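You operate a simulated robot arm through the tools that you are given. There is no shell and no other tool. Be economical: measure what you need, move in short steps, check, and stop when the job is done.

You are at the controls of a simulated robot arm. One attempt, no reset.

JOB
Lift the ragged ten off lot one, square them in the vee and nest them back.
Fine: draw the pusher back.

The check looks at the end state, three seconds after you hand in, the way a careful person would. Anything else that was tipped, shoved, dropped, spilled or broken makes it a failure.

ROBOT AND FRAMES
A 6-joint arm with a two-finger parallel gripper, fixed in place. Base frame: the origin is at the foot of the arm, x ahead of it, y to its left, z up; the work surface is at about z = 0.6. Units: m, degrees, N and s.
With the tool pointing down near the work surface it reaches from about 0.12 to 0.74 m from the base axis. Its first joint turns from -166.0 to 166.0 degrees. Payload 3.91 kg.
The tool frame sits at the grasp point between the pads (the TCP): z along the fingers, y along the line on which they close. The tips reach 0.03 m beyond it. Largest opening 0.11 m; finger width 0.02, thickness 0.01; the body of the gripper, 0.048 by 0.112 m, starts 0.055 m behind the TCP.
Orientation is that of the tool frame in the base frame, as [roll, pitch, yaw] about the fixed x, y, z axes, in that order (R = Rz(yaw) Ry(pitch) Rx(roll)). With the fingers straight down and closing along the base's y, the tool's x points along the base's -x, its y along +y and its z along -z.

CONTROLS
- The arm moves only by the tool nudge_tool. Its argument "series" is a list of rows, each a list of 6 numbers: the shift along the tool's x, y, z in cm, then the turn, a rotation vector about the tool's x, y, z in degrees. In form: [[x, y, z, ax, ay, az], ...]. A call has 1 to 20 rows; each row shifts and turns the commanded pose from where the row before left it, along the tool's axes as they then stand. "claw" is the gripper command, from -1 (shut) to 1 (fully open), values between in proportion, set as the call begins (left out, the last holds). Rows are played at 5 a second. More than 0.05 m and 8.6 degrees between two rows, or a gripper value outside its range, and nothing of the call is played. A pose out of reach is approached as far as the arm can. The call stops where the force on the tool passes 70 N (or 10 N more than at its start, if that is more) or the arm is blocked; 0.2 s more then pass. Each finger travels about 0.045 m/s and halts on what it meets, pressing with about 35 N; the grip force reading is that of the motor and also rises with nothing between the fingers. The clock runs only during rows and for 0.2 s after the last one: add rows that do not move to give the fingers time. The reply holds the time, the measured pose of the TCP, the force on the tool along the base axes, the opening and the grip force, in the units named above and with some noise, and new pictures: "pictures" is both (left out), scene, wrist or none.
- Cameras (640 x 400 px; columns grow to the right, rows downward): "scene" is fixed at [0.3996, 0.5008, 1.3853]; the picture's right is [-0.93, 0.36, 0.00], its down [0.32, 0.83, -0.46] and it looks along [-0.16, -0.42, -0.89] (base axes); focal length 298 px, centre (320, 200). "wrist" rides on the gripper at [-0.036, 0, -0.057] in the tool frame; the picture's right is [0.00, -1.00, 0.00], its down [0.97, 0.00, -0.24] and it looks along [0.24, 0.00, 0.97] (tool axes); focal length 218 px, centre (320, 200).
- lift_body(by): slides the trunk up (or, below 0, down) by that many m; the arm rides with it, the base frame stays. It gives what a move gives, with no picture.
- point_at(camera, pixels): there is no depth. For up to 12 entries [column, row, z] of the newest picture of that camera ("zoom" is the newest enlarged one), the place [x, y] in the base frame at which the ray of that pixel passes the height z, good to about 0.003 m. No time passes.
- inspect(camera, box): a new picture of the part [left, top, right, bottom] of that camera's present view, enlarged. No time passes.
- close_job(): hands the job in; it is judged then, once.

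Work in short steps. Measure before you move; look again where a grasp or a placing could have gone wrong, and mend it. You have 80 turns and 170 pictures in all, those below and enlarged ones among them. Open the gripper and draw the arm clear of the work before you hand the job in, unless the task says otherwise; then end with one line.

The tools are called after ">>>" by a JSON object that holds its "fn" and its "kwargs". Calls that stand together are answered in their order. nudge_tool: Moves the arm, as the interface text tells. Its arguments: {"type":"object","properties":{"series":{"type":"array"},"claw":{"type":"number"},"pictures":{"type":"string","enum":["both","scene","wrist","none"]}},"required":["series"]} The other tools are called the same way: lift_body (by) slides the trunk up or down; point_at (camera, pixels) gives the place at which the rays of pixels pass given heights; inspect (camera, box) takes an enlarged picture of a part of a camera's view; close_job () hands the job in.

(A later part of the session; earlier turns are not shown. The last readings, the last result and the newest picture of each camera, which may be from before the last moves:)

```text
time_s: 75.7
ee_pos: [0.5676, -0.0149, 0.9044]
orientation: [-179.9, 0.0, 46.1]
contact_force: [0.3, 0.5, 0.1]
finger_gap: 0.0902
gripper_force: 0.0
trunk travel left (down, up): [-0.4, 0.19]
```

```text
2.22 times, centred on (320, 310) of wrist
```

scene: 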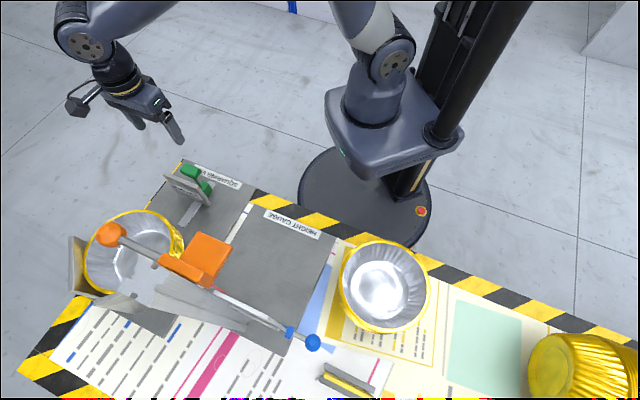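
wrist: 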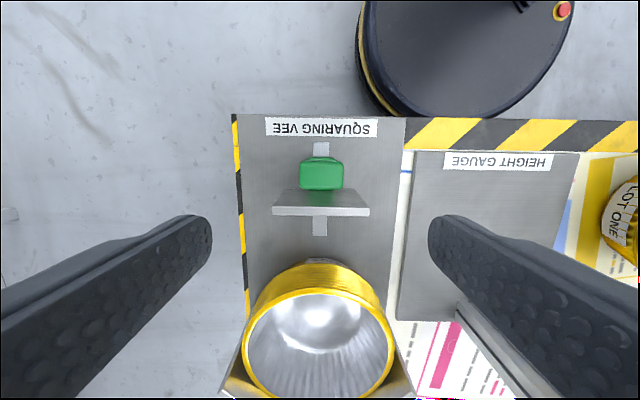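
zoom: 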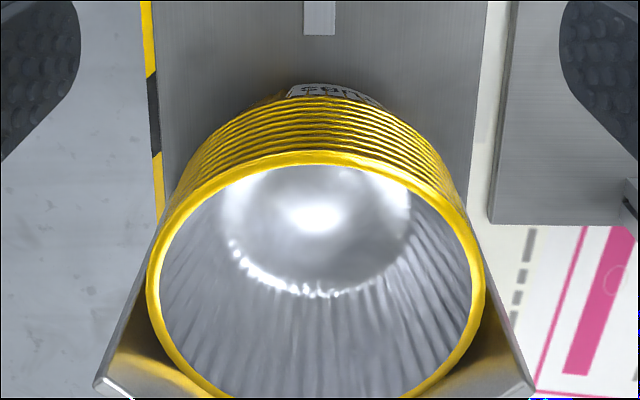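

Block is perfectly squared, and the pusher is back against its start stop. I turn back to yaw 136°, move above the near rim at about (0.664,0.088), and look before regripping.

>>> {"fn": "nudge_tool", "kwargs": {"series": [[0, 0, 0, 0, 0, -8.2], [0, 0, 0, 0, 0, -8.2], [0, 0, 0, 0, 0, -8.2], [0, 0, 0, 0, 0, -8.2], [0, 0, 0, 0, 0, -8.2], [0, 0, 0, 0, 0, -8.2], [0, 0, 0, 0, 0, -8.2], [0, 0, 0, 0, 0, -8.2], [0, 0, 0, 0, 0, -8.2], [0, 0, 0, 0, 0, -8.2], [0, 0, 0, 0, 0, -8], [0, 3.5, 0, 0, 0, 0], [0.2, 3.5, 0, 0, 0, 0], [0, 3.5, 0, 0, 0, 0], [0, 3.5, 0, 0, 0, 0], [0, 0, 3, 0, 0, 0], [0, 0, 3, 0, 0, 0], [0, 0, 2, 0, 0, 0]], "claw": 0.1, "pictures": "both"}}

```text
time_s: 79.5
ee_pos: [0.6634, 0.0897, 0.8268]
orientation: [179.8, 0.1, 135.9]
contact_force: [0.0, 0.1, -0.3]
finger_gap: 0.0605
gripper_force: 0.0
trunk travel left (down, up): [-0.4, 0.19]
```

scene: 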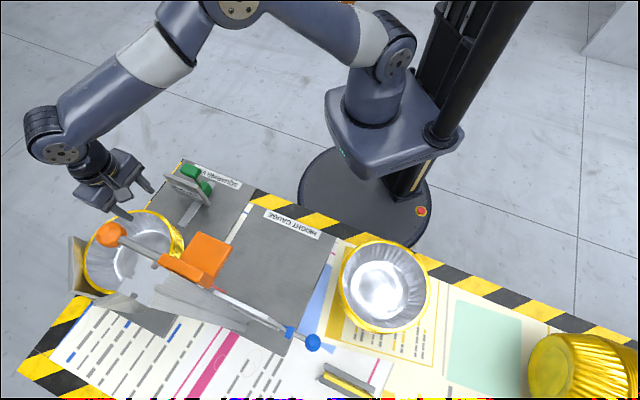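
wrist: 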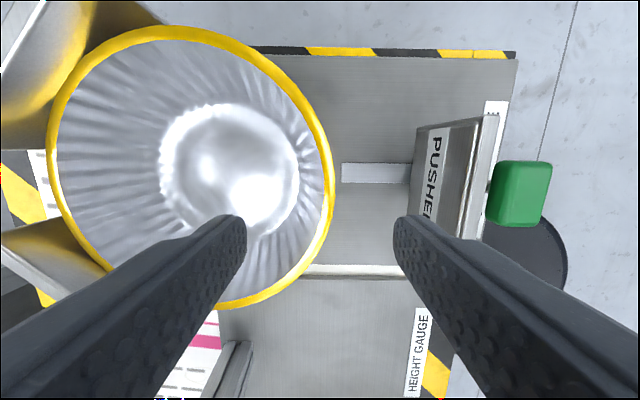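

Rim ellipse analysis: block centre is 9.1 cm in +y and −0.7 cm in x from the TCP. I correct (−0.7, −0.3 cm), descend to z≈0.728, and close.

>>> {"fn": "nudge_tool", "kwargs": {"series": [[-0.7, -0.3, 0, 0, 0, 0], [0, 0, 2.5, 0, 0, 0], [0, 0, 2.5, 0, 0, 0], [0, 0, 2.5, 0, 0, 0], [0, 0, 1.5, 0, 0, 0], [0, 0, 0.8, 0, 0, 0]], "pictures": "wrist"}}

```text
time_s: 80.9
ee_pos: [0.6652, 0.0823, 0.7265]
orientation: [-180.0, -0.2, 136.0]
contact_force: [1.6, 0.4, -0.8]
finger_gap: 0.0604
gripper_force: 0.0
trunk travel left (down, up): [-0.4, 0.19]
```

wrist: 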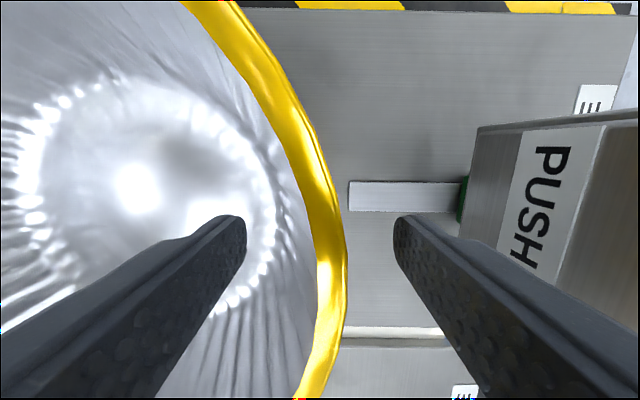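

The rim (cols 318–346) is between the fingers just as at the first grasp. I close.

>>> {"fn": "nudge_tool", "kwargs": {"series": [[0, 0, 0, 0, 0, 0], [0, 0, 0, 0, 0, 0], [0, 0, 0, 0, 0, 0], [0, 0, 0, 0, 0, 0], [0, 0, 0, 0, 0, 0]], "claw": -1, "pictures": "wrist"}}

>>> {"fn": "nudge_tool", "kwargs": {"series": [[0, 0, -0.5, 0, 0, 0], [0, 0, -0.5, 0, 0, 0], [0, -0.3, -1, 0, 0, 0], [0, -0.4, -1, 0, 0, 0], [0, -0.4, -1, 0, 0, 0]], "pictures": "both"}}

```text
time_s: 82.1
ee_pos: [0.6654, 0.0819, 0.7266]
orientation: [179.9, -0.1, 136.0]
contact_force: [-0.2, 0.3, 0.6]
finger_gap: 0.0137
gripper_force: 35.1
trunk travel left (down, up): [-0.4, 0.19]
```

wrist: 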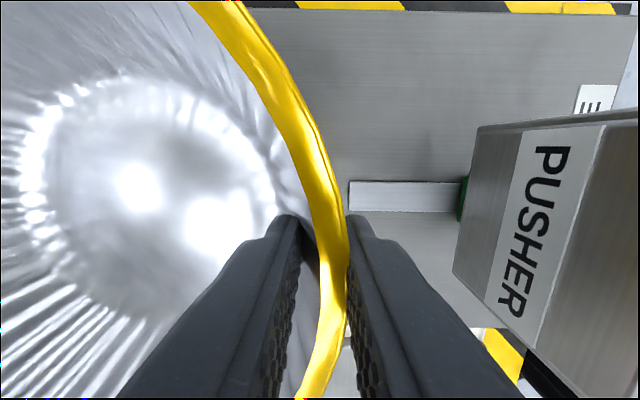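

```text
time_s: 83.3
ee_pos: [0.6579, 0.0734, 0.7675]
orientation: [179.9, 0.0, 135.8]
contact_force: [0.1, -0.3, -1.1]
finger_gap: 0.0137
gripper_force: 35.1
trunk travel left (down, up): [-0.4, 0.19]
```

scene: 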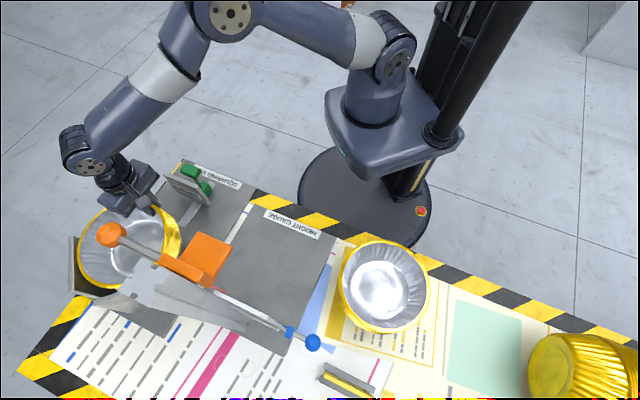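
wrist: 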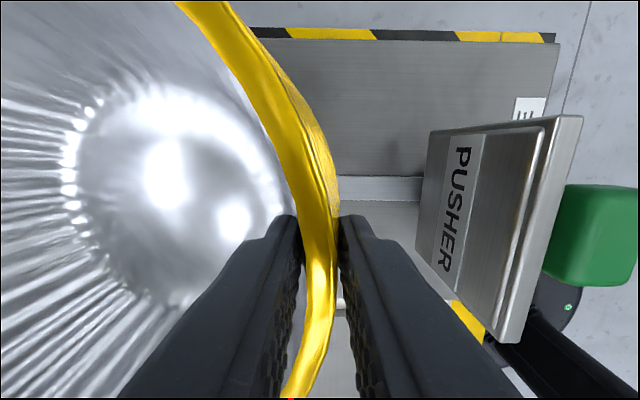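

Block lifted again and holding. I retrace: up to 0.89, back out from under the knob, up to 0.965.

>>> {"fn": "nudge_tool", "kwargs": {"series": [[0, 0, -2, 0, 0, 0], [0, 0, -2.5, 0, 0, 0], [0, 0, -2.5, 0, 0, 0], [0, 0, -2.5, 0, 0, 0], [0, 0, -2.5, 0, 0, 0], [-0.4, -1.5, 0, 0, 0, 0], [-0.4, -2, 0, 0, 0, 0], [-0.3, -1.5, -2, 0, 0, 0], [0, -2, -2.5, 0, 0, 0], [0.3, -2.5, -2.5, 0, 0, 0], [0.8, -3, 0, 0, 0, 0], [0.8, -3, 0, 0, 0, 0], [0.8, -3, 0, 0, 0, 0], [0.8, -3, 0, 0, 0, 0], [0.8, -3, 0, 0, 0, 0], [0.8, -3, 0, 0, 0, 0], [0.3, -2, 0, 0, 0, 0]], "pictures": "both"}}

>>> {"fn": "inspect", "kwargs": {"camera": "scene", "box": [120, 20, 280, 170]}}

```text
time_s: 86.9
ee_pos: [0.4226, -0.1086, 0.9578]
orientation: [180.0, 0.0, 136.1]
contact_force: [0.7, -0.3, -1.5]
finger_gap: 0.0138
gripper_force: 35.0
trunk travel left (down, up): [-0.4, 0.19]
```

scene: 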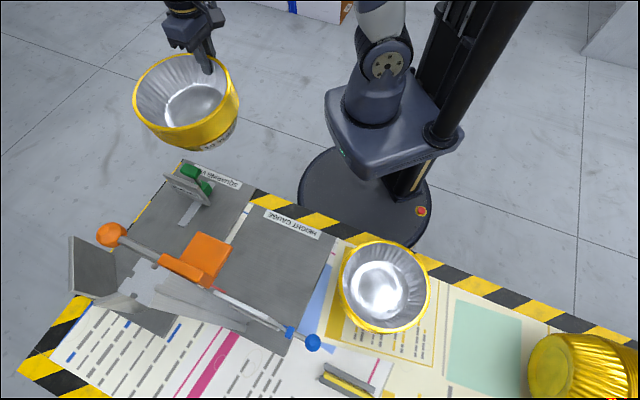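
wrist: 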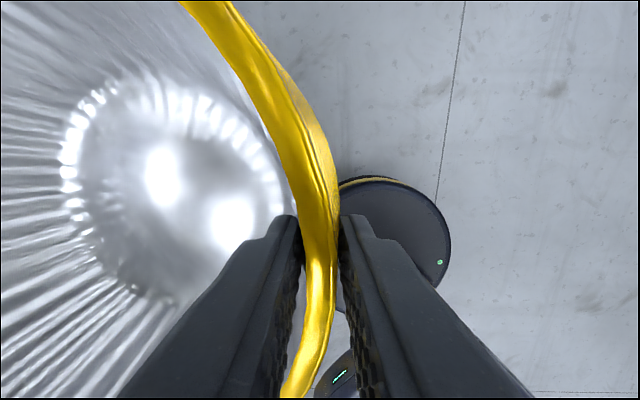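

```text
2.67 times, centred on (200, 95) of scene
```

zoom: 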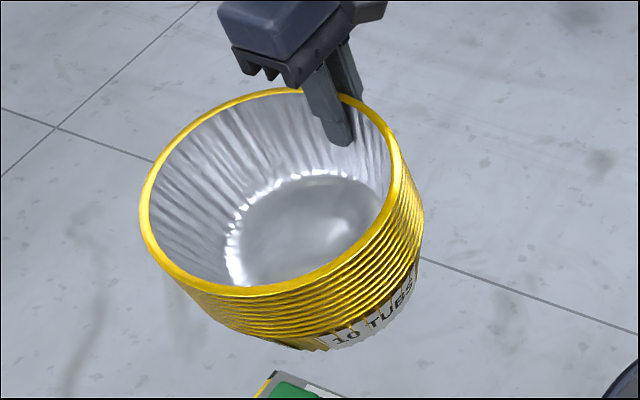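

The set is now perfectly concentric. I measure its rim centre relative to the TCP with the scene camera (rim z≈0.962) for an accurate nest.

>>> {"fn": "point_at", "kwargs": {"camera": "zoom", "pixels": [[139, 205, 0.962], [401, 180, 0.962], [275, 89, 0.962], [250, 296, 0.962], [180, 125, 0.962], [360, 260, 0.962], [385, 130, 0.962], [165, 265, 0.962]]}}

>>> {"fn": "inspect", "kwargs": {"camera": "scene", "box": [325, 225, 445, 345]}}

```text
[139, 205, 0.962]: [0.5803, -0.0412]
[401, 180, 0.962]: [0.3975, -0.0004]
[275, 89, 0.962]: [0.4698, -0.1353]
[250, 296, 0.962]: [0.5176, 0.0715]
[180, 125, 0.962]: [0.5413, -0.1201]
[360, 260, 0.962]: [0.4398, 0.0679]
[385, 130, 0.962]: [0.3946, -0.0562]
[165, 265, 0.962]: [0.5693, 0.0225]
```

```text
3.33 times, centred on (385, 285) of scene
```

zoom: 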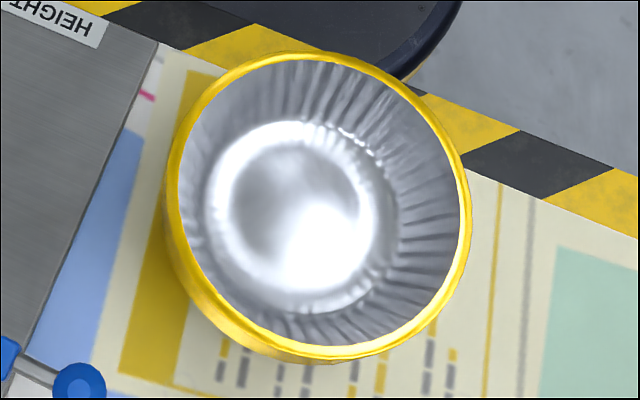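

The centre offset is ~0.096–0.1 along tool y, within scene error. I carry the block back by the same base-side route to above lot one.

>>> {"fn": "nudge_tool", "kwargs": {"series": [[0, 0, 0, 0, 0, -2.8], [0, 0, 0, 0, 0, -2.8], [0, 0, 0, 0, 0, -2.8], [0, 0, 0, 0, 0, -2.8], [1, 0.6, 0, 0, 0, -2.8], [2.5, 1.4, 0, 0, 0, 0], [2.9, 1.64, 0, 0, 0, 0], [2.9, 1.64, 0, 0, 0, 0], [2.9, 1.64, 0, 0, 0, 0], [2.9, 1.64, 0, 0, 0, 0], [2.9, 1.64, 0, 0, 0, 0], [2.9, 1.64, 0, 0, 0, 0], [2.9, 1.64, 0, 0, 0, 0], [3, 1.8, 0, 0, 0, 0], [3, 2, 0, 0, 0, 0], [3, 2, 0, 0, 0, 0], [3, 2, 0, 0, 0, 0], [3, 2, 0, 0, 0, 0], [2, 1.5, 0, 0, 0, 0], [1, 0.5, 0, 0, 0, 0]], "pictures": "none"}}

```text
time_s: 91.1
ee_pos: [0.1867, 0.3214, 0.958]
orientation: [179.9, 0.1, 150.0]
contact_force: [-1.2, 0.1, -0.4]
finger_gap: 0.0138
gripper_force: 34.7
trunk travel left (down, up): [-0.4, 0.19]
```

I move the last 2.4 cm onto the lot's axis and descend to 0.87, just above nesting, for a check.

>>> {"fn": "nudge_tool", "kwargs": {"series": [[1, 0.67, 0, 0, 0, 0], [1, 0.67, 0, 0, 0, 0], [0, 0, 2, 0, 0, 0], [0, 0, 2, 0, 0, 0], [0, 0, 2, 0, 0, 0], [0, 0, 2, 0, 0, 0], [0, 0, 0.8, 0, 0, 0], [0, 0, 0, 0, 0, 0]], "pictures": "both"}}

>>> {"fn": "inspect", "kwargs": {"camera": "scene", "box": [310, 190, 470, 350]}}

```text
time_s: 92.9
ee_pos: [0.1763, 0.344, 0.8694]
orientation: [179.9, -0.1, 149.9]
contact_force: [-0.7, 1.0, -1.3]
finger_gap: 0.0136
gripper_force: 35.0
trunk travel left (down, up): [-0.4, 0.19]
```

scene: 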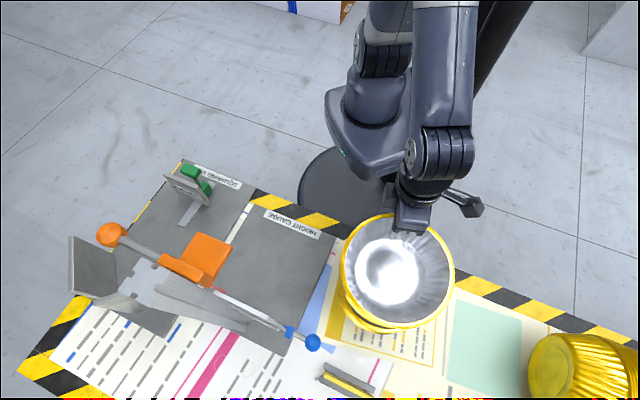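
wrist: 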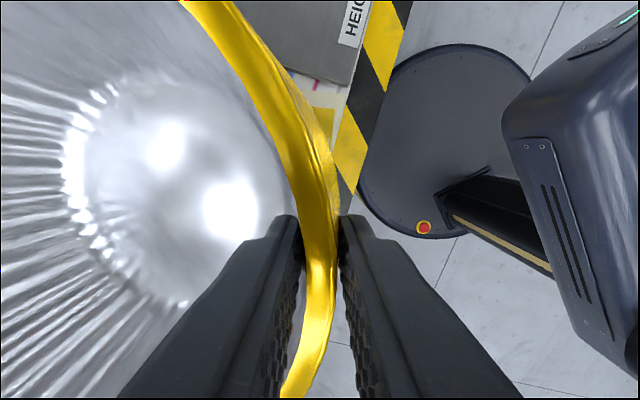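

```text
2.50 times, centred on (390, 270) of scene
```

zoom: 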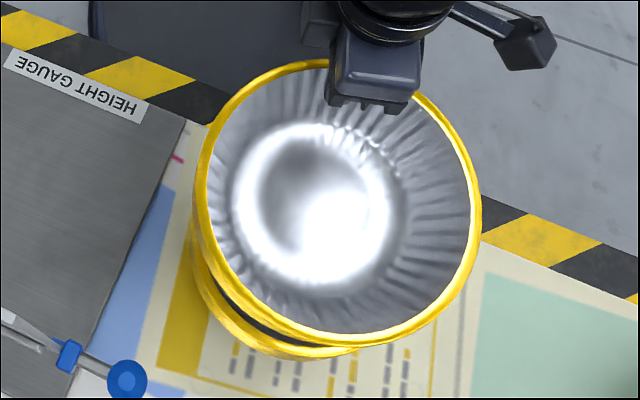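

Comparing with the first lift's image, the block now sits ~4 mm further in tool x relative to the gripper, so I shift (‑0.16, +0.26 cm) to reproduce the original seat, and descend.

>>> {"fn": "nudge_tool", "kwargs": {"series": [[-0.16, 0.26, 0, 0, 0, 0], [0, 0, 1, 0, 0, 0], [0, 0, 1, 0, 0, 0], [0, 0, 1, 0, 0, 0], [0, 0, 1, 0, 0, 0], [0, 0, 1, 0, 0, 0], [0, 0, 1, 0, 0, 0], [0, 0, 0, 0, 0, 0]], "pictures": "scene"}}

>>> {"fn": "inspect", "kwargs": {"camera": "scene", "box": [310, 190, 470, 350]}}

```text
time_s: 94.7
ee_pos: [0.1796, 0.3434, 0.809]
orientation: [179.8, -0.1, 150.0]
contact_force: [1.6, 0.1, -1.6]
finger_gap: 0.0136
gripper_force: 35.1
trunk travel left (down, up): [-0.4, 0.19]
```

scene: 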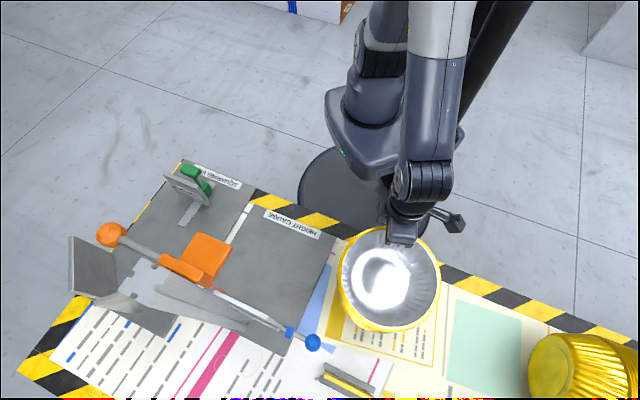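

```text
2.50 times, centred on (390, 270) of scene
```

zoom: 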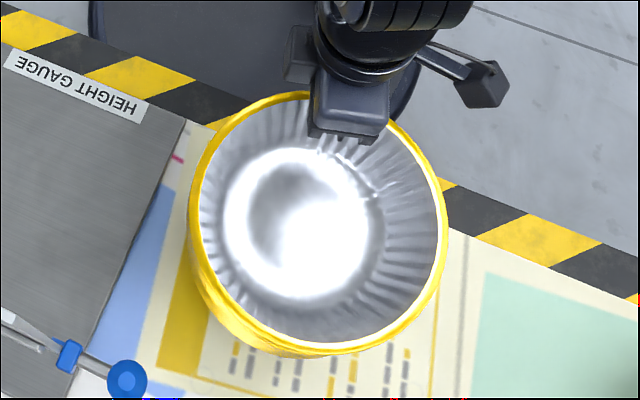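

Entering cleanly, no lateral force. I continue down in fine steps.

>>> {"fn": "nudge_tool", "kwargs": {"series": [[0, 0.1, 0.5, 0, 0, 0], [0, 0, 0.5, 0, 0, 0], [0, 0, 0.5, 0, 0, 0], [0, 0, 0.5, 0, 0, 0], [0, 0, 0.4, 0, 0, 0], [0, 0, 0, 0, 0, 0]], "pictures": "none"}}

```text
time_s: 96.1
ee_pos: [0.1796, 0.3441, 0.7861]
orientation: [179.9, 0.0, 150.0]
contact_force: [-1.6, 0.0, 0.6]
finger_gap: 0.0133
gripper_force: 35.6
trunk travel left (down, up): [-0.4, 0.19]
```

>>> {"fn": "nudge_tool", "kwargs": {"series": [[0, 0, 0.3, 0, 0, 0], [0, 0, 0.3, 0, 0, 0], [0, 0, 0, 0, 0, 0]], "pictures": "none"}}

```text
time_s: 96.9
ee_pos: [0.1795, 0.344, 0.7793]
orientation: [180.0, 0.0, 150.0]
contact_force: [-1.8, -0.6, 2.6]
finger_gap: 0.0138
gripper_force: 34.8
trunk travel left (down, up): [-0.4, 0.19]
```

Light contact (2.6 N). Two more 2 mm steps to full seat.

>>> {"fn": "nudge_tool", "kwargs": {"series": [[0, 0, 0.2, 0, 0, 0], [0, 0, 0.2, 0, 0, 0], [0, 0, 0, 0, 0, 0]], "pictures": "both"}}

>>> {"fn": "inspect", "kwargs": {"camera": "scene", "box": [310, 210, 470, 370]}}

```text
time_s: 97.7
ee_pos: [0.1787, 0.344, 0.777]
orientation: [179.7, 0.0, 150.0]
contact_force: [-2.7, -3.4, 28.1]
finger_gap: 0.014
gripper_force: 35.0
trunk travel left (down, up): [-0.4, 0.19]
```

scene: 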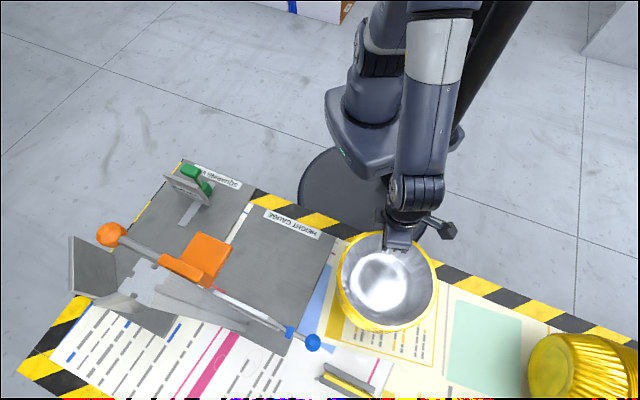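
wrist: 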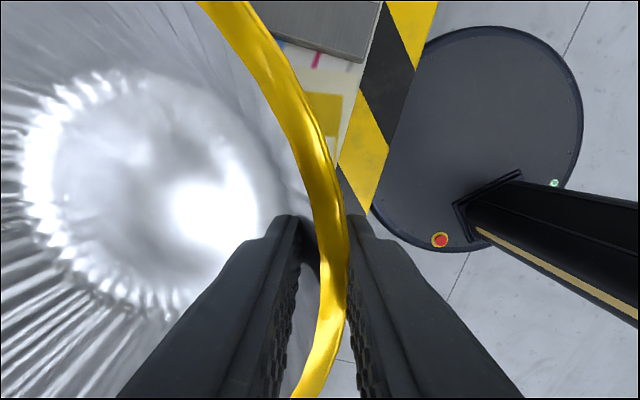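

```text
2.50 times, centred on (390, 290) of scene
```

zoom: 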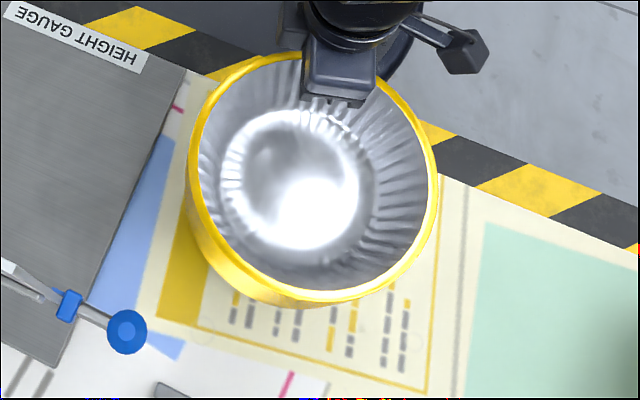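

Seated at 0.777 with 28 N of reaction. I ease up 3 mm to relieve it, then open.

>>> {"fn": "nudge_tool", "kwargs": {"series": [[0, 0, -0.3, 0, 0, 0], [0, 0, 0, 0, 0, 0]], "pictures": "none"}}

>>> {"fn": "nudge_tool", "kwargs": {"series": [[0, 0, 0, 0, 0, 0], [0, 0, 0, 0, 0, 0], [0, 0, 0, 0, 0, 0], [0, 0, 0, 0, 0, 0], [0, 0, 0, 0, 0, 0]], "claw": 0.2, "pictures": "both"}}

```text
time_s: 98.3
ee_pos: [0.1797, 0.3437, 0.7786]
orientation: [-179.9, 0.1, 150.0]
contact_force: [0.2, 1.0, 0.8]
finger_gap: 0.0138
gripper_force: 35.0
trunk travel left (down, up): [-0.4, 0.19]
```

```text
time_s: 99.5
ee_pos: [0.1805, 0.3444, 0.7784]
orientation: [179.9, -0.1, 150.0]
contact_force: [1.2, 0.3, 0.8]
finger_gap: 0.0657
gripper_force: 0.0
trunk travel left (down, up): [-0.4, 0.19]
```

scene: 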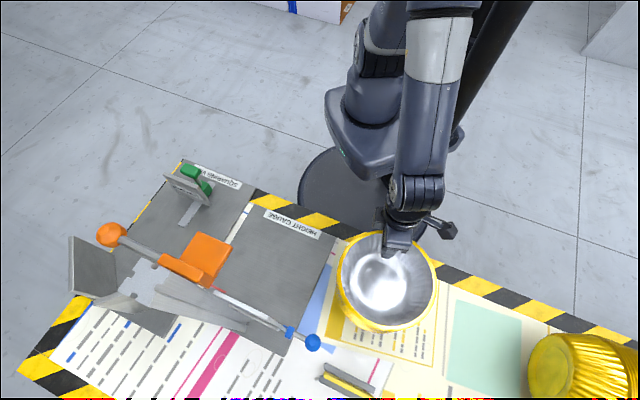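
wrist: 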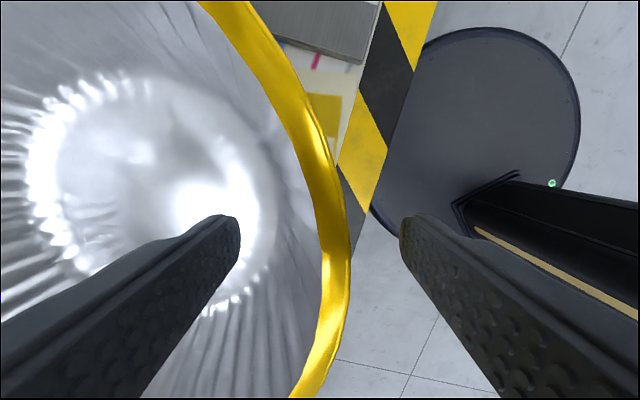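

Released and both fingers are free of the rim. I rise straight up and move back toward the base side for inspection.

>>> {"fn": "nudge_tool", "kwargs": {"series": [[0, 0, -2, 0, 0, 0], [0, 0, -3, 0, 0, 0], [0, 0, -3, 0, 0, 0], [0, 0, -3, 0, 0, 0], [0, 0, -3, 0, 0, 0], [0, 0, -3, 0, 0, 0], [0, 0, -3, 0, 0, 0], [-2, -3, 0, 0, 0, 0], [-2, -3, 0, 0, 0, 0], [-2, -3, 0, 0, 0, 0]], "pictures": "both"}}

>>> {"fn": "inspect", "kwargs": {"camera": "scene", "box": [320, 220, 450, 350]}}

>>> {"fn": "inspect", "kwargs": {"camera": "wrist", "box": [80, 80, 330, 280]}}

```text
time_s: 101.7
ee_pos: [0.1856, 0.2354, 0.9773]
orientation: [179.9, 0.0, 150.0]
contact_force: [-0.8, -0.2, -0.5]
finger_gap: 0.0657
gripper_force: 0.1
trunk travel left (down, up): [-0.4, 0.19]
```

scene: 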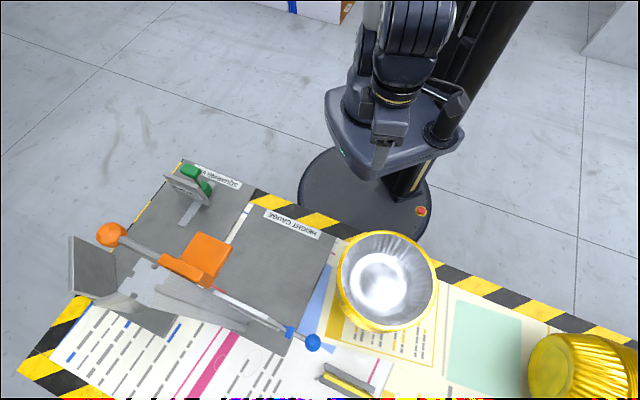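
wrist: 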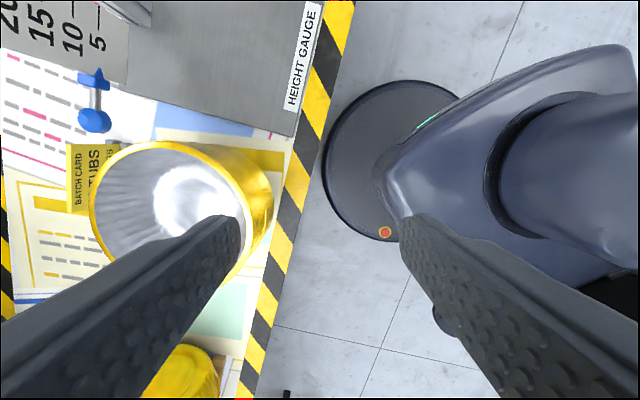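

```text
3.08 times, centred on (385, 285) of scene
```

zoom: 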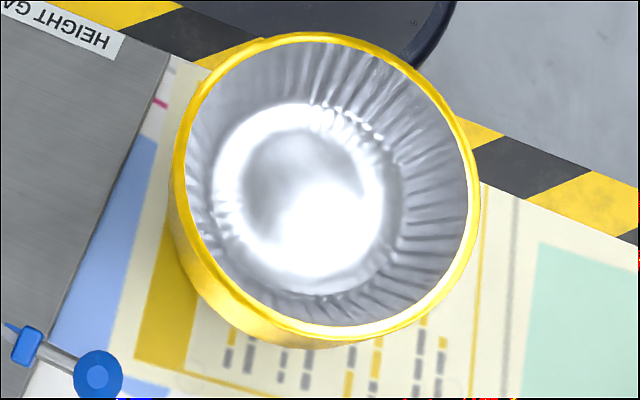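

```text
2.00 times, centred on (205, 180) of wrist
```

zoom: 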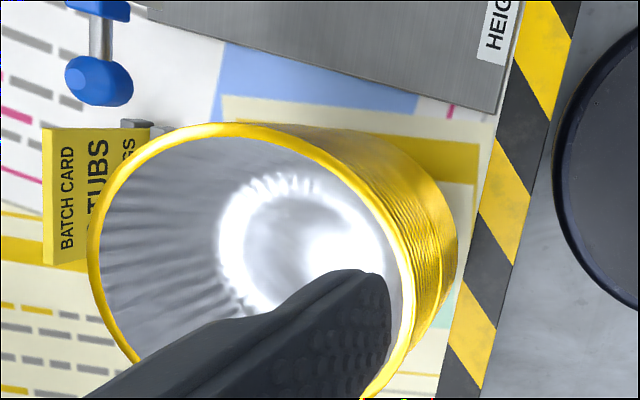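

Looks concentric. I verify seating from the side: turn to yaw ≈62°, tilt outward and lower the trunk as before, staying clear.

>>> {"fn": "nudge_tool", "kwargs": {"series": [[0, 0, 0, 0, 0, 8], [0, 0, 0, 0, 0, 8], [0, 0, 0, 0, 0, 8], [0, 0, 0, 0, 0, 8], [0, 0, 0, 0, 0, 8], [0, 0, 0, 0, 0, 8], [0, 0, 0, 0, 0, 8], [0, 0, 0, 0, 0, 8], [0, 0, 0, 0, 0, 8], [0, 0, 0, 0, 0, 8], [0, 0, 0, 0, 0, 8], [-2, 0, 0, 0, 0, 0], [0, 0, 0, 0, 8, 0], [0, 0, 0, 0, 8, 0], [0, 0, 0, 0, 8, 0], [0, 0, 0, 0, 8, 0], [0, 0, 0, 0, 8, 0], [0, 0, 0, 0, 8, 0]], "pictures": "none"}}

>>> {"fn": "lift_body", "kwargs": {"by": -0.12}}

>>> {"fn": "inspect", "kwargs": {"camera": "wrist", "box": [0, 0, 640, 400]}}

```text
time_s: 105.5
ee_pos: [0.2034, 0.2015, 0.9775]
orientation: [180.0, -48.2, 62.0]
contact_force: [-0.6, 0.0, 0.8]
finger_gap: 0.0661
gripper_force: 0.1
out of reach, approached as far as the arm can: row 11
trunk travel left (down, up): [-0.4, 0.19]
```

```text
time_s: 107.0
ee_pos: [0.202, 0.2012, 0.8568]
orientation: [-179.7, -48.1, 61.9]
contact_force: [0.7, -0.1, -0.3]
finger_gap: 0.0662
gripper_force: 0.1
trunk travel left (down, up): [-0.28, 0.31]
```

```text
1.00 times, centred on (320, 200) of wrist
```

zoom: 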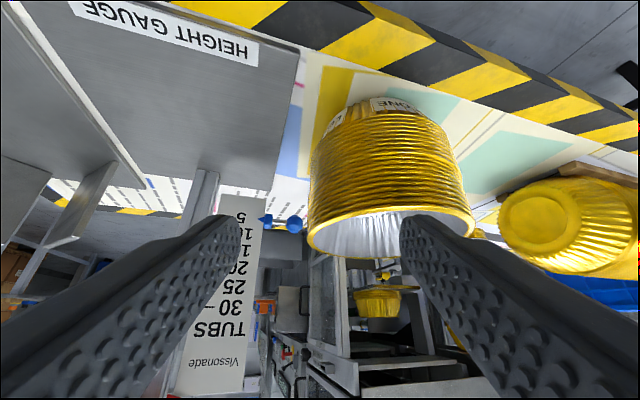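

>>> {"fn": "inspect", "kwargs": {"camera": "wrist", "box": [290, 85, 490, 265]}}

>>> {"fn": "inspect", "kwargs": {"camera": "wrist", "box": [300, 130, 400, 220]}}

>>> {"fn": "inspect", "kwargs": {"camera": "wrist", "box": [390, 120, 480, 220]}}

```text
2.22 times, centred on (390, 175) of wrist
```

zoom: 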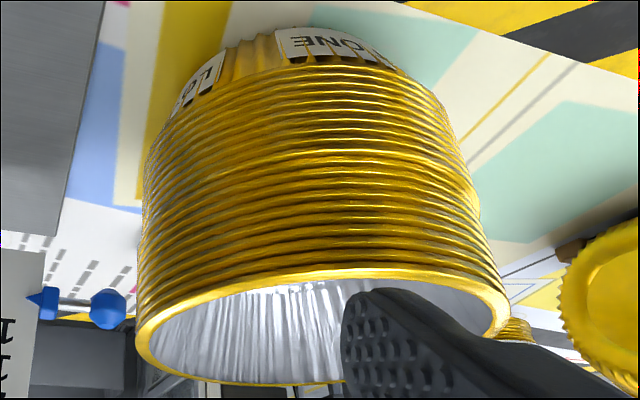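

```text
4.44 times, centred on (350, 175) of wrist
```

zoom: 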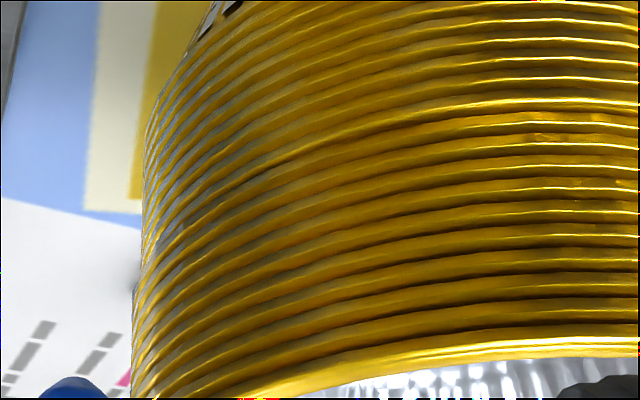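

```text
4.00 times, centred on (435, 170) of wrist
```

zoom: 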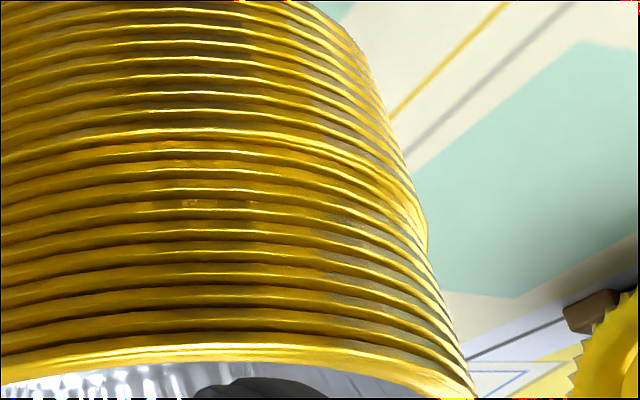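

Nested, but there's a small bump where the two tens meet: the upper ten sits ~3–4 mm toward +x (picture left), slightly cocked. I'll regrip and reseat it a few millimetres toward −x; first back up to the hover pose.

>>> {"fn": "lift_body", "kwargs": {"by": 0.12}}

>>> {"fn": "nudge_tool", "kwargs": {"series": [[0, 0, 0, 0, -8, 0], [0, 0, 0, 0, -8, 0], [0, 0, 0, 0, -8, 0], [0, 0, 0, 0, -8, 0], [0, 0, 0, 0, -8, 0], [0, 0, 0, 0, -8, 0], [0, 0, 0, 0, 0, -8], [0, 0, 0, 0, 0, -8], [0, 0, 0, 0, 0, -8], [0, 0, 0, 0, 0, -8], [0, 0, 0, 0, 0, -8], [0, 0, 0, 0, 0, -8], [0, 0, 0, 0, 0, -8], [0, 0, 0, 0, 0, -8], [0, 0, 0, 0, 0, -8], [0, 0, 0, 0, 0, -8], [0, 0, 0, 0, 0, -8]], "pictures": "none"}}

```text
time_s: 108.5
ee_pos: [0.2017, 0.2021, 0.9777]
orientation: [-179.9, -48.1, 61.9]
contact_force: [1.4, 1.0, -0.1]
finger_gap: 0.0661
gripper_force: 0.1
trunk travel left (down, up): [-0.4, 0.19]
```

```text
time_s: 112.1
ee_pos: [0.2022, 0.2022, 0.9786]
orientation: [-180.0, 0.0, 150.1]
contact_force: [0.2, 0.1, 1.1]
finger_gap: 0.0659
gripper_force: 0.0
trunk travel left (down, up): [-0.4, 0.19]
```

Now above the same rim spot, at z 0.865, to measure the block against the TCP.

>>> {"fn": "nudge_tool", "kwargs": {"series": [[2.25, 2.8, 0, 0, 0, 0], [2.25, 2.8, 0, 0, 0, 0], [2.25, 2.8, 0, 0, 0, 0], [2.25, 2.8, 0, 0, 0, 0], [0, 0, 3, 0, 0, 0], [0, 0, 3, 0, 0, 0], [0, 0, 3, 0, 0, 0], [0, 0, 2.3, 0, 0, 0], [0, 0, 0, 0, 0, 0]], "pictures": "both"}}

>>> {"fn": "inspect", "kwargs": {"camera": "wrist", "box": [0, 10, 340, 350]}}

```text
time_s: 114.1
ee_pos: [0.1792, 0.3434, 0.8641]
orientation: [179.9, -0.1, 150.1]
contact_force: [-0.1, -0.3, 0.5]
finger_gap: 0.066
gripper_force: 0.0
trunk travel left (down, up): [-0.4, 0.19]
```

scene: 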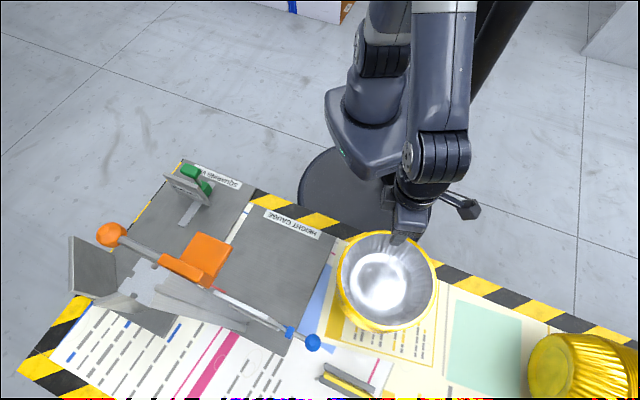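
wrist: 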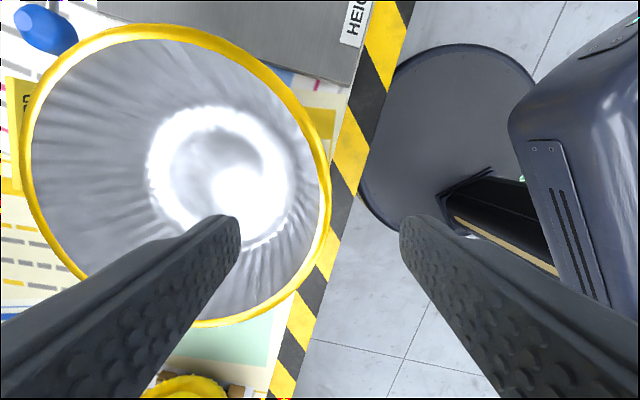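

```text
1.18 times, centred on (170, 180) of wrist
```

zoom: 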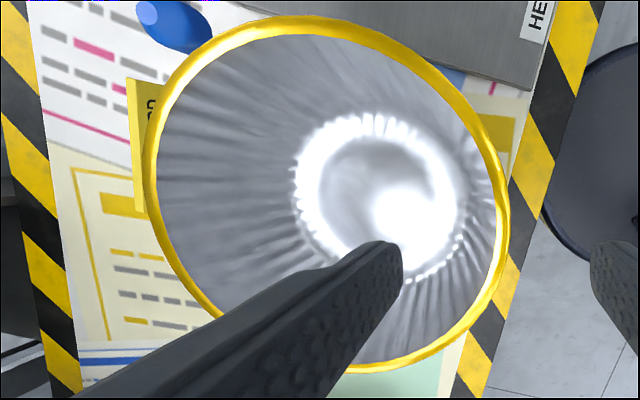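

Rim centre is ≈(0.226,0.425) vs lot centre ≈(0.220,0.4255), so it's ~5 mm off toward +x, matching the bump. I descend to grip.

>>> {"fn": "nudge_tool", "kwargs": {"series": [[0, 0, 2.5, 0, 0, 0], [0, 0, 2.5, 0, 0, 0], [0, 0, 2, 0, 0, 0], [0, 0, 1.5, 0, 0, 0], [0, 0, 0, 0, 0, 0]], "pictures": "none"}}

>>> {"fn": "nudge_tool", "kwargs": {"series": [[0, 0, 0, 0, 0, 0], [0, 0, 0, 0, 0, 0], [0, 0, 0, 0, 0, 0], [0, 0, 0, 0, 0, 0], [0, 0, 0, 0, 0, 0], [0, 0, 0, 0, 0, 0]], "claw": -1, "pictures": "wrist"}}

```text
time_s: 115.3
ee_pos: [0.1807, 0.3435, 0.7805]
orientation: [179.9, 0.0, 150.0]
contact_force: [-0.7, -0.2, 0.1]
finger_gap: 0.066
gripper_force: 0.1
trunk travel left (down, up): [-0.4, 0.19]
```

```text
time_s: 116.7
ee_pos: [0.1807, 0.3419, 0.7789]
orientation: [179.9, 0.0, 150.0]
contact_force: [-0.9, 0.0, 1.3]
finger_gap: 0.0135
gripper_force: 34.1
trunk travel left (down, up): [-0.4, 0.19]
```

wrist: 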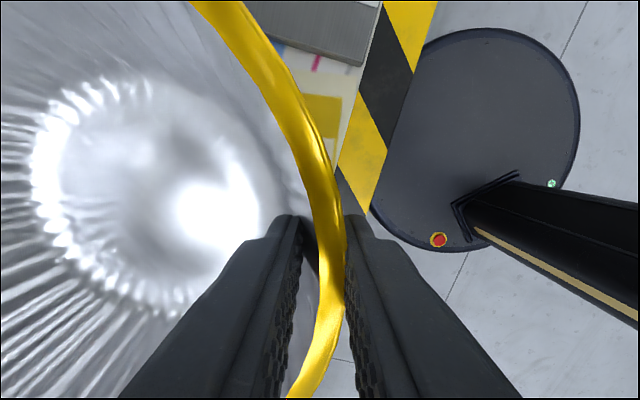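

Gripped. The wrist images suggest the block sags several degrees when lifted, so I lift 3 cm and measure that.

>>> {"fn": "nudge_tool", "kwargs": {"series": [[0, 0, -1, 0, 0, 0], [0, 0, -1, 0, 0, 0], [0, 0, -1, 0, 0, 0], [0, 0, 0, 0, 0, 0]], "pictures": "both"}}

>>> {"fn": "inspect", "kwargs": {"camera": "scene", "box": [320, 210, 450, 350]}}

```text
time_s: 117.7
ee_pos: [0.1802, 0.3438, 0.8102]
orientation: [179.9, -0.1, 150.0]
contact_force: [-0.1, 0.1, -1.7]
finger_gap: 0.0131
gripper_force: 35.3
trunk travel left (down, up): [-0.4, 0.19]
```

scene: 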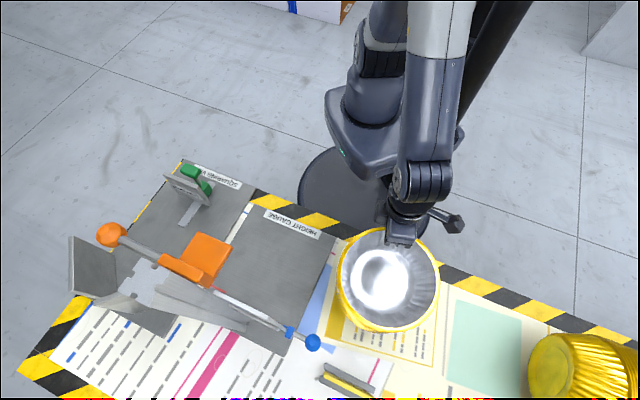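
wrist: 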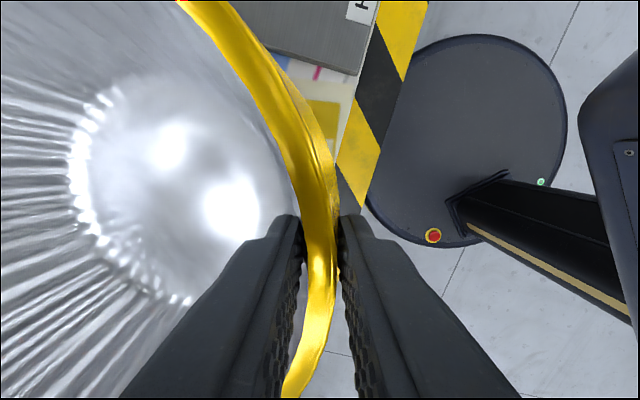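

```text
2.86 times, centred on (385, 280) of scene
```

zoom: 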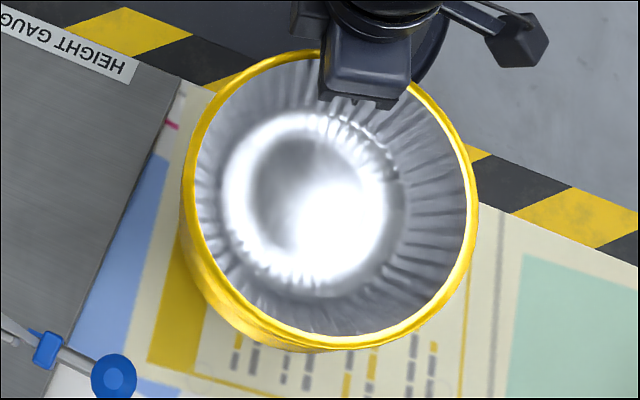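

Sag is about 6°. I shift −4.5 mm in x, tilt the tool −6° to level the block, and check.

>>> {"fn": "nudge_tool", "kwargs": {"series": [[0.39, -0.22, 0, 0, 0, 0], [0, 0, 0, -3, 0, 0], [0, 0, 0, -3, 0, 0], [0, 0, 0, 0, 0, 0]], "pictures": "scene"}}

>>> {"fn": "inspect", "kwargs": {"camera": "scene", "box": [320, 210, 450, 350]}}

```text
time_s: 118.7
ee_pos: [0.1762, 0.3437, 0.8086]
orientation: [173.9, 0.0, 150.0]
contact_force: [-0.7, 0.5, -1.3]
finger_gap: 0.0132
gripper_force: 35.3
trunk travel left (down, up): [-0.4, 0.19]
```

scene: 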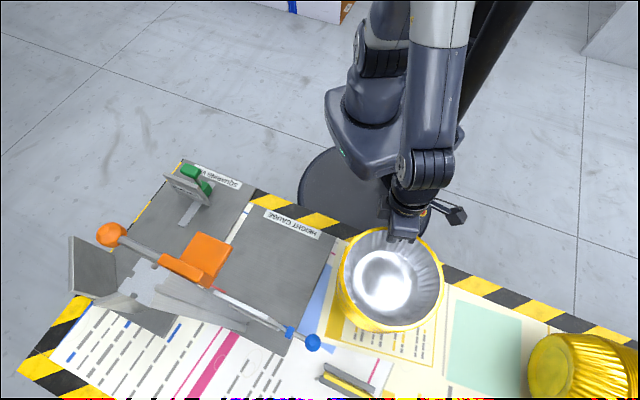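

```text
2.86 times, centred on (385, 280) of scene
```

zoom: 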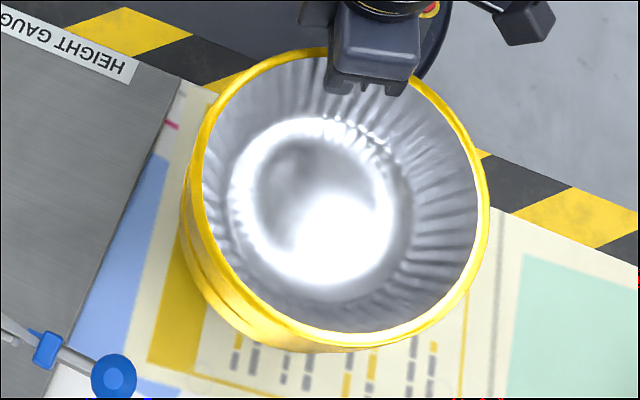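

Block is now level; still ≈3 mm toward +x, so I add (0.26, −0.15 cm) and descend along base z.

>>> {"fn": "nudge_tool", "kwargs": {"series": [[0.26, -0.15, 0, 0, 0, 0], [0, -0.1, 1, 0, 0, 0], [0, -0.08, 0.8, 0, 0, 0], [0, -0.03, 0.3, 0, 0, 0], [0, 0, 0, 0, 0, 0]], "pictures": "none"}}

```text
time_s: 119.9
ee_pos: [0.1727, 0.3435, 0.7879]
orientation: [174.0, 0.0, 150.0]
contact_force: [0.3, 0.0, -1.9]
finger_gap: 0.0133
gripper_force: 34.9
trunk travel left (down, up): [-0.4, 0.19]
```

>>> {"fn": "nudge_tool", "kwargs": {"series": [[0, -0.04, 0.4, 0, 0, 0], [0, -0.03, 0.3, 0, 0, 0], [0, 0, 0, 0, 0, 0]], "pictures": "none"}}

>>> {"fn": "nudge_tool", "kwargs": {"series": [[0, -0.02, 0.2, 0, 0, 0], [0, 0, 0, 0, 0, 0]], "pictures": "scene"}}

```text
time_s: 120.7
ee_pos: [0.1738, 0.3442, 0.7806]
orientation: [173.9, -0.1, 150.0]
contact_force: [0.7, -0.1, -0.9]
finger_gap: 0.0133
gripper_force: 35.0
trunk travel left (down, up): [-0.4, 0.19]
```

```text
time_s: 121.3
ee_pos: [0.1736, 0.3451, 0.7813]
orientation: [173.8, -0.1, 149.9]
contact_force: [-2.9, -4.0, 19.6]
finger_gap: 0.0132
gripper_force: 34.9
trunk travel left (down, up): [-0.4, 0.19]
```

scene: 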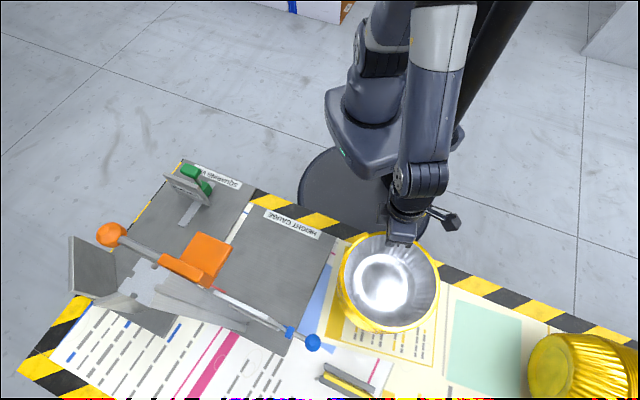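

Firm contact at 0.781. I relieve 1.5 mm and release so it settles.

>>> {"fn": "nudge_tool", "kwargs": {"series": [[0, 0.01, -0.15, 0, 0, 0], [0, 0, 0, 0, 0, 0]], "pictures": "none"}}

>>> {"fn": "nudge_tool", "kwargs": {"series": [[0, 0, 0, 0, 0, 0], [0, 0, 0, 0, 0, 0], [0, 0, 0, 0, 0, 0], [0, 0, 0, 0, 0, 0], [0, 0, 0, 0, 0, 0]], "claw": 0.2, "pictures": "none"}}

>>> {"fn": "nudge_tool", "kwargs": {"series": [[0, 0.2, -2, 0, 0, 0], [0, 0.3, -3, 0, 0, 0], [0, 0.3, -3, 0, 0, 0], [0, 0.3, -3, 3, 0, 0], [0, 0.15, -3, 3, 0, 0], [0, 0, -3, 0, 0, 0], [0, 0, -3, 0, 0, 0], [-2, -3, 0, 0, 0, 0], [-2, -3, 0, 0, 0, 0], [-2, -3, 0, 0, 0, 0]], "pictures": "scene"}}

>>> {"fn": "inspect", "kwargs": {"camera": "scene", "box": [320, 220, 450, 350]}}

```text
time_s: 121.9
ee_pos: [0.1731, 0.3449, 0.7799]
orientation: [173.9, -0.1, 150.0]
contact_force: [-0.5, 0.3, 3.7]
finger_gap: 0.0133
gripper_force: 35.4
trunk travel left (down, up): [-0.4, 0.19]
```

```text
time_s: 123.1
ee_pos: [0.173, 0.3439, 0.7811]
orientation: [173.9, -0.1, 150.0]
contact_force: [0.3, 0.5, 0.2]
finger_gap: 0.066
gripper_force: 0.1
trunk travel left (down, up): [-0.4, 0.19]
```

```text
time_s: 125.3
ee_pos: [0.1793, 0.2338, 0.9807]
orientation: [179.9, -0.1, 150.0]
contact_force: [0.2, -0.9, -0.3]
finger_gap: 0.0659
gripper_force: 0.1
trunk travel left (down, up): [-0.4, 0.19]
```

scene: 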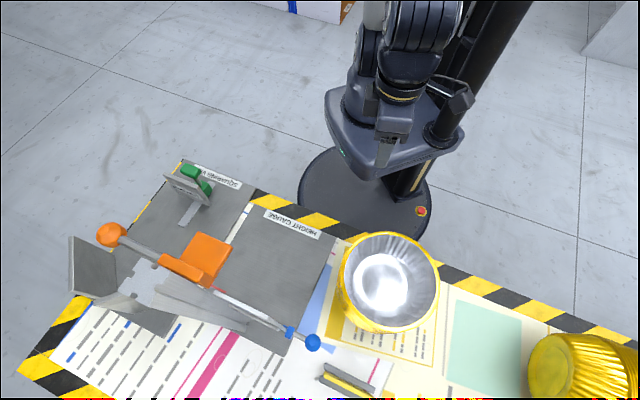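

```text
3.08 times, centred on (385, 285) of scene
```

zoom: 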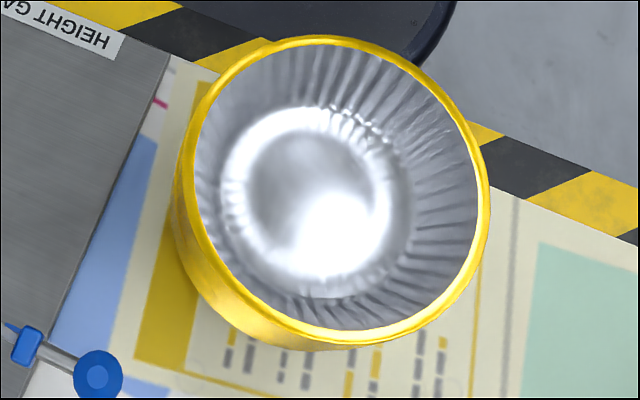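

Rim centre is now (389.9,281.4) vs expected (389.6,280.4) — within ~2 mm. One more side view to confirm seating.

>>> {"fn": "nudge_tool", "kwargs": {"series": [[0, 0, 0, 0, 0, 8], [0, 0, 0, 0, 0, 8], [0, 0, 0, 0, 0, 8], [0, 0, 0, 0, 0, 8], [0, 0, 0, 0, 0, 8], [0, 0, 0, 0, 0, 8], [0, 0, 0, 0, 0, 8], [0, 0, 0, 0, 0, 8], [0, 0, 0, 0, 0, 8], [0, 0, 0, 0, 0, 8], [0, 0, 0, 0, 0, 8], [-2, 0, 0, 0, 0, 0], [0, 0, 0, 0, 8, 0], [0, 0, 0, 0, 8, 0], [0, 0, 0, 0, 8, 0], [0, 0, 0, 0, 8, 0], [0, 0, 0, 0, 8, 0], [0, 0, 0, 0, 8, 0]], "claw": 1, "pictures": "none"}}

>>> {"fn": "lift_body", "kwargs": {"by": -0.12}}

>>> {"fn": "inspect", "kwargs": {"camera": "wrist", "box": [290, 85, 490, 265]}}

>>> {"fn": "inspect", "kwargs": {"camera": "wrist", "box": [390, 120, 480, 220]}}

>>> {"fn": "inspect", "kwargs": {"camera": "wrist", "box": [300, 130, 400, 220]}}

```text
time_s: 129.1
ee_pos: [0.2, 0.1977, 0.9804]
orientation: [179.9, -48.2, 61.9]
contact_force: [-0.2, -1.1, 0.3]
finger_gap: 0.11
gripper_force: 0.2
out of reach, approached as far as the arm can: row 11
trunk travel left (down, up): [-0.4, 0.19]
```

```text
time_s: 130.6
ee_pos: [0.1993, 0.198, 0.8597]
orientation: [-179.8, -48.1, 61.8]
contact_force: [-0.5, 0.1, -0.4]
finger_gap: 0.1099
gripper_force: 0.1
trunk travel left (down, up): [-0.28, 0.31]
```

```text
2.22 times, centred on (390, 175) of wrist
```

zoom: 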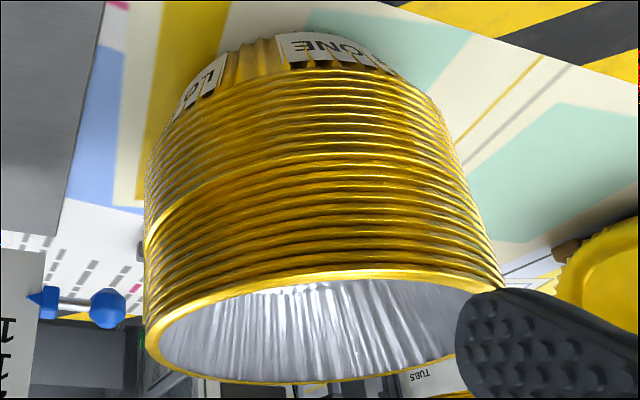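

```text
4.00 times, centred on (435, 170) of wrist
```

zoom: 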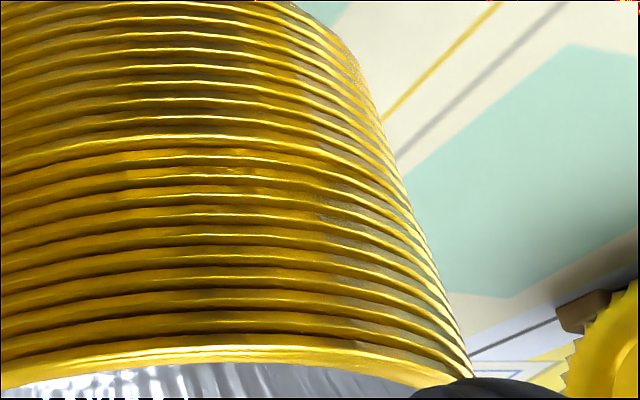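

```text
4.44 times, centred on (350, 175) of wrist
```

zoom: 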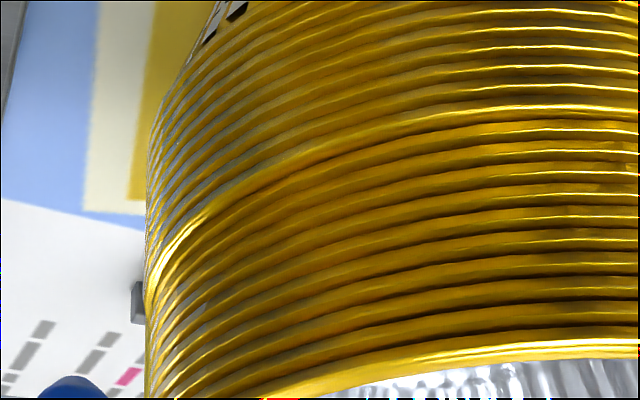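

The bump is now on the left: I over-shifted by ~3 mm (true centre lies between the two). I'll do one more reseat with +3.5 mm x, −2 mm y. Back to the hover pose.

>>> {"fn": "lift_body", "kwargs": {"by": 0.12}}

>>> {"fn": "nudge_tool", "kwargs": {"series": [[0, 0, 0, 0, -8, 0], [0, 0, 0, 0, -8, 0], [0, 0, 0, 0, -8, 0], [0, 0, 0, 0, -8, 0], [0, 0, 0, 0, -8, 0], [0, 0, 0, 0, -8, 0], [0, 0, 0, 0, 0, -8], [0, 0, 0, 0, 0, -8], [0, 0, 0, 0, 0, -8], [0, 0, 0, 0, 0, -8], [0, 0, 0, 0, 0, -8], [0, 0, 0, 0, 0, -8], [0, 0, 0, 0, 0, -8], [0, 0, 0, 0, 0, -8], [0, 0, 0, 0, 0, -8], [0, 0, 0, 0, 0, -8], [0, 0, 0, 0, 0, -8]], "claw": 0.2, "pictures": "none"}}

```text
time_s: 132.1
ee_pos: [0.2007, 0.1988, 0.9794]
orientation: [-179.9, -48.1, 61.8]
contact_force: [0.5, -0.3, 0.4]
finger_gap: 0.1101
gripper_force: 0.1
trunk travel left (down, up): [-0.4, 0.19]
```

```text
time_s: 135.7
ee_pos: [0.2001, 0.1986, 0.9791]
orientation: [179.9, 0.0, 150.1]
contact_force: [0.2, -0.7, 0.1]
finger_gap: 0.0661
gripper_force: 0.0
trunk travel left (down, up): [-0.4, 0.19]
```

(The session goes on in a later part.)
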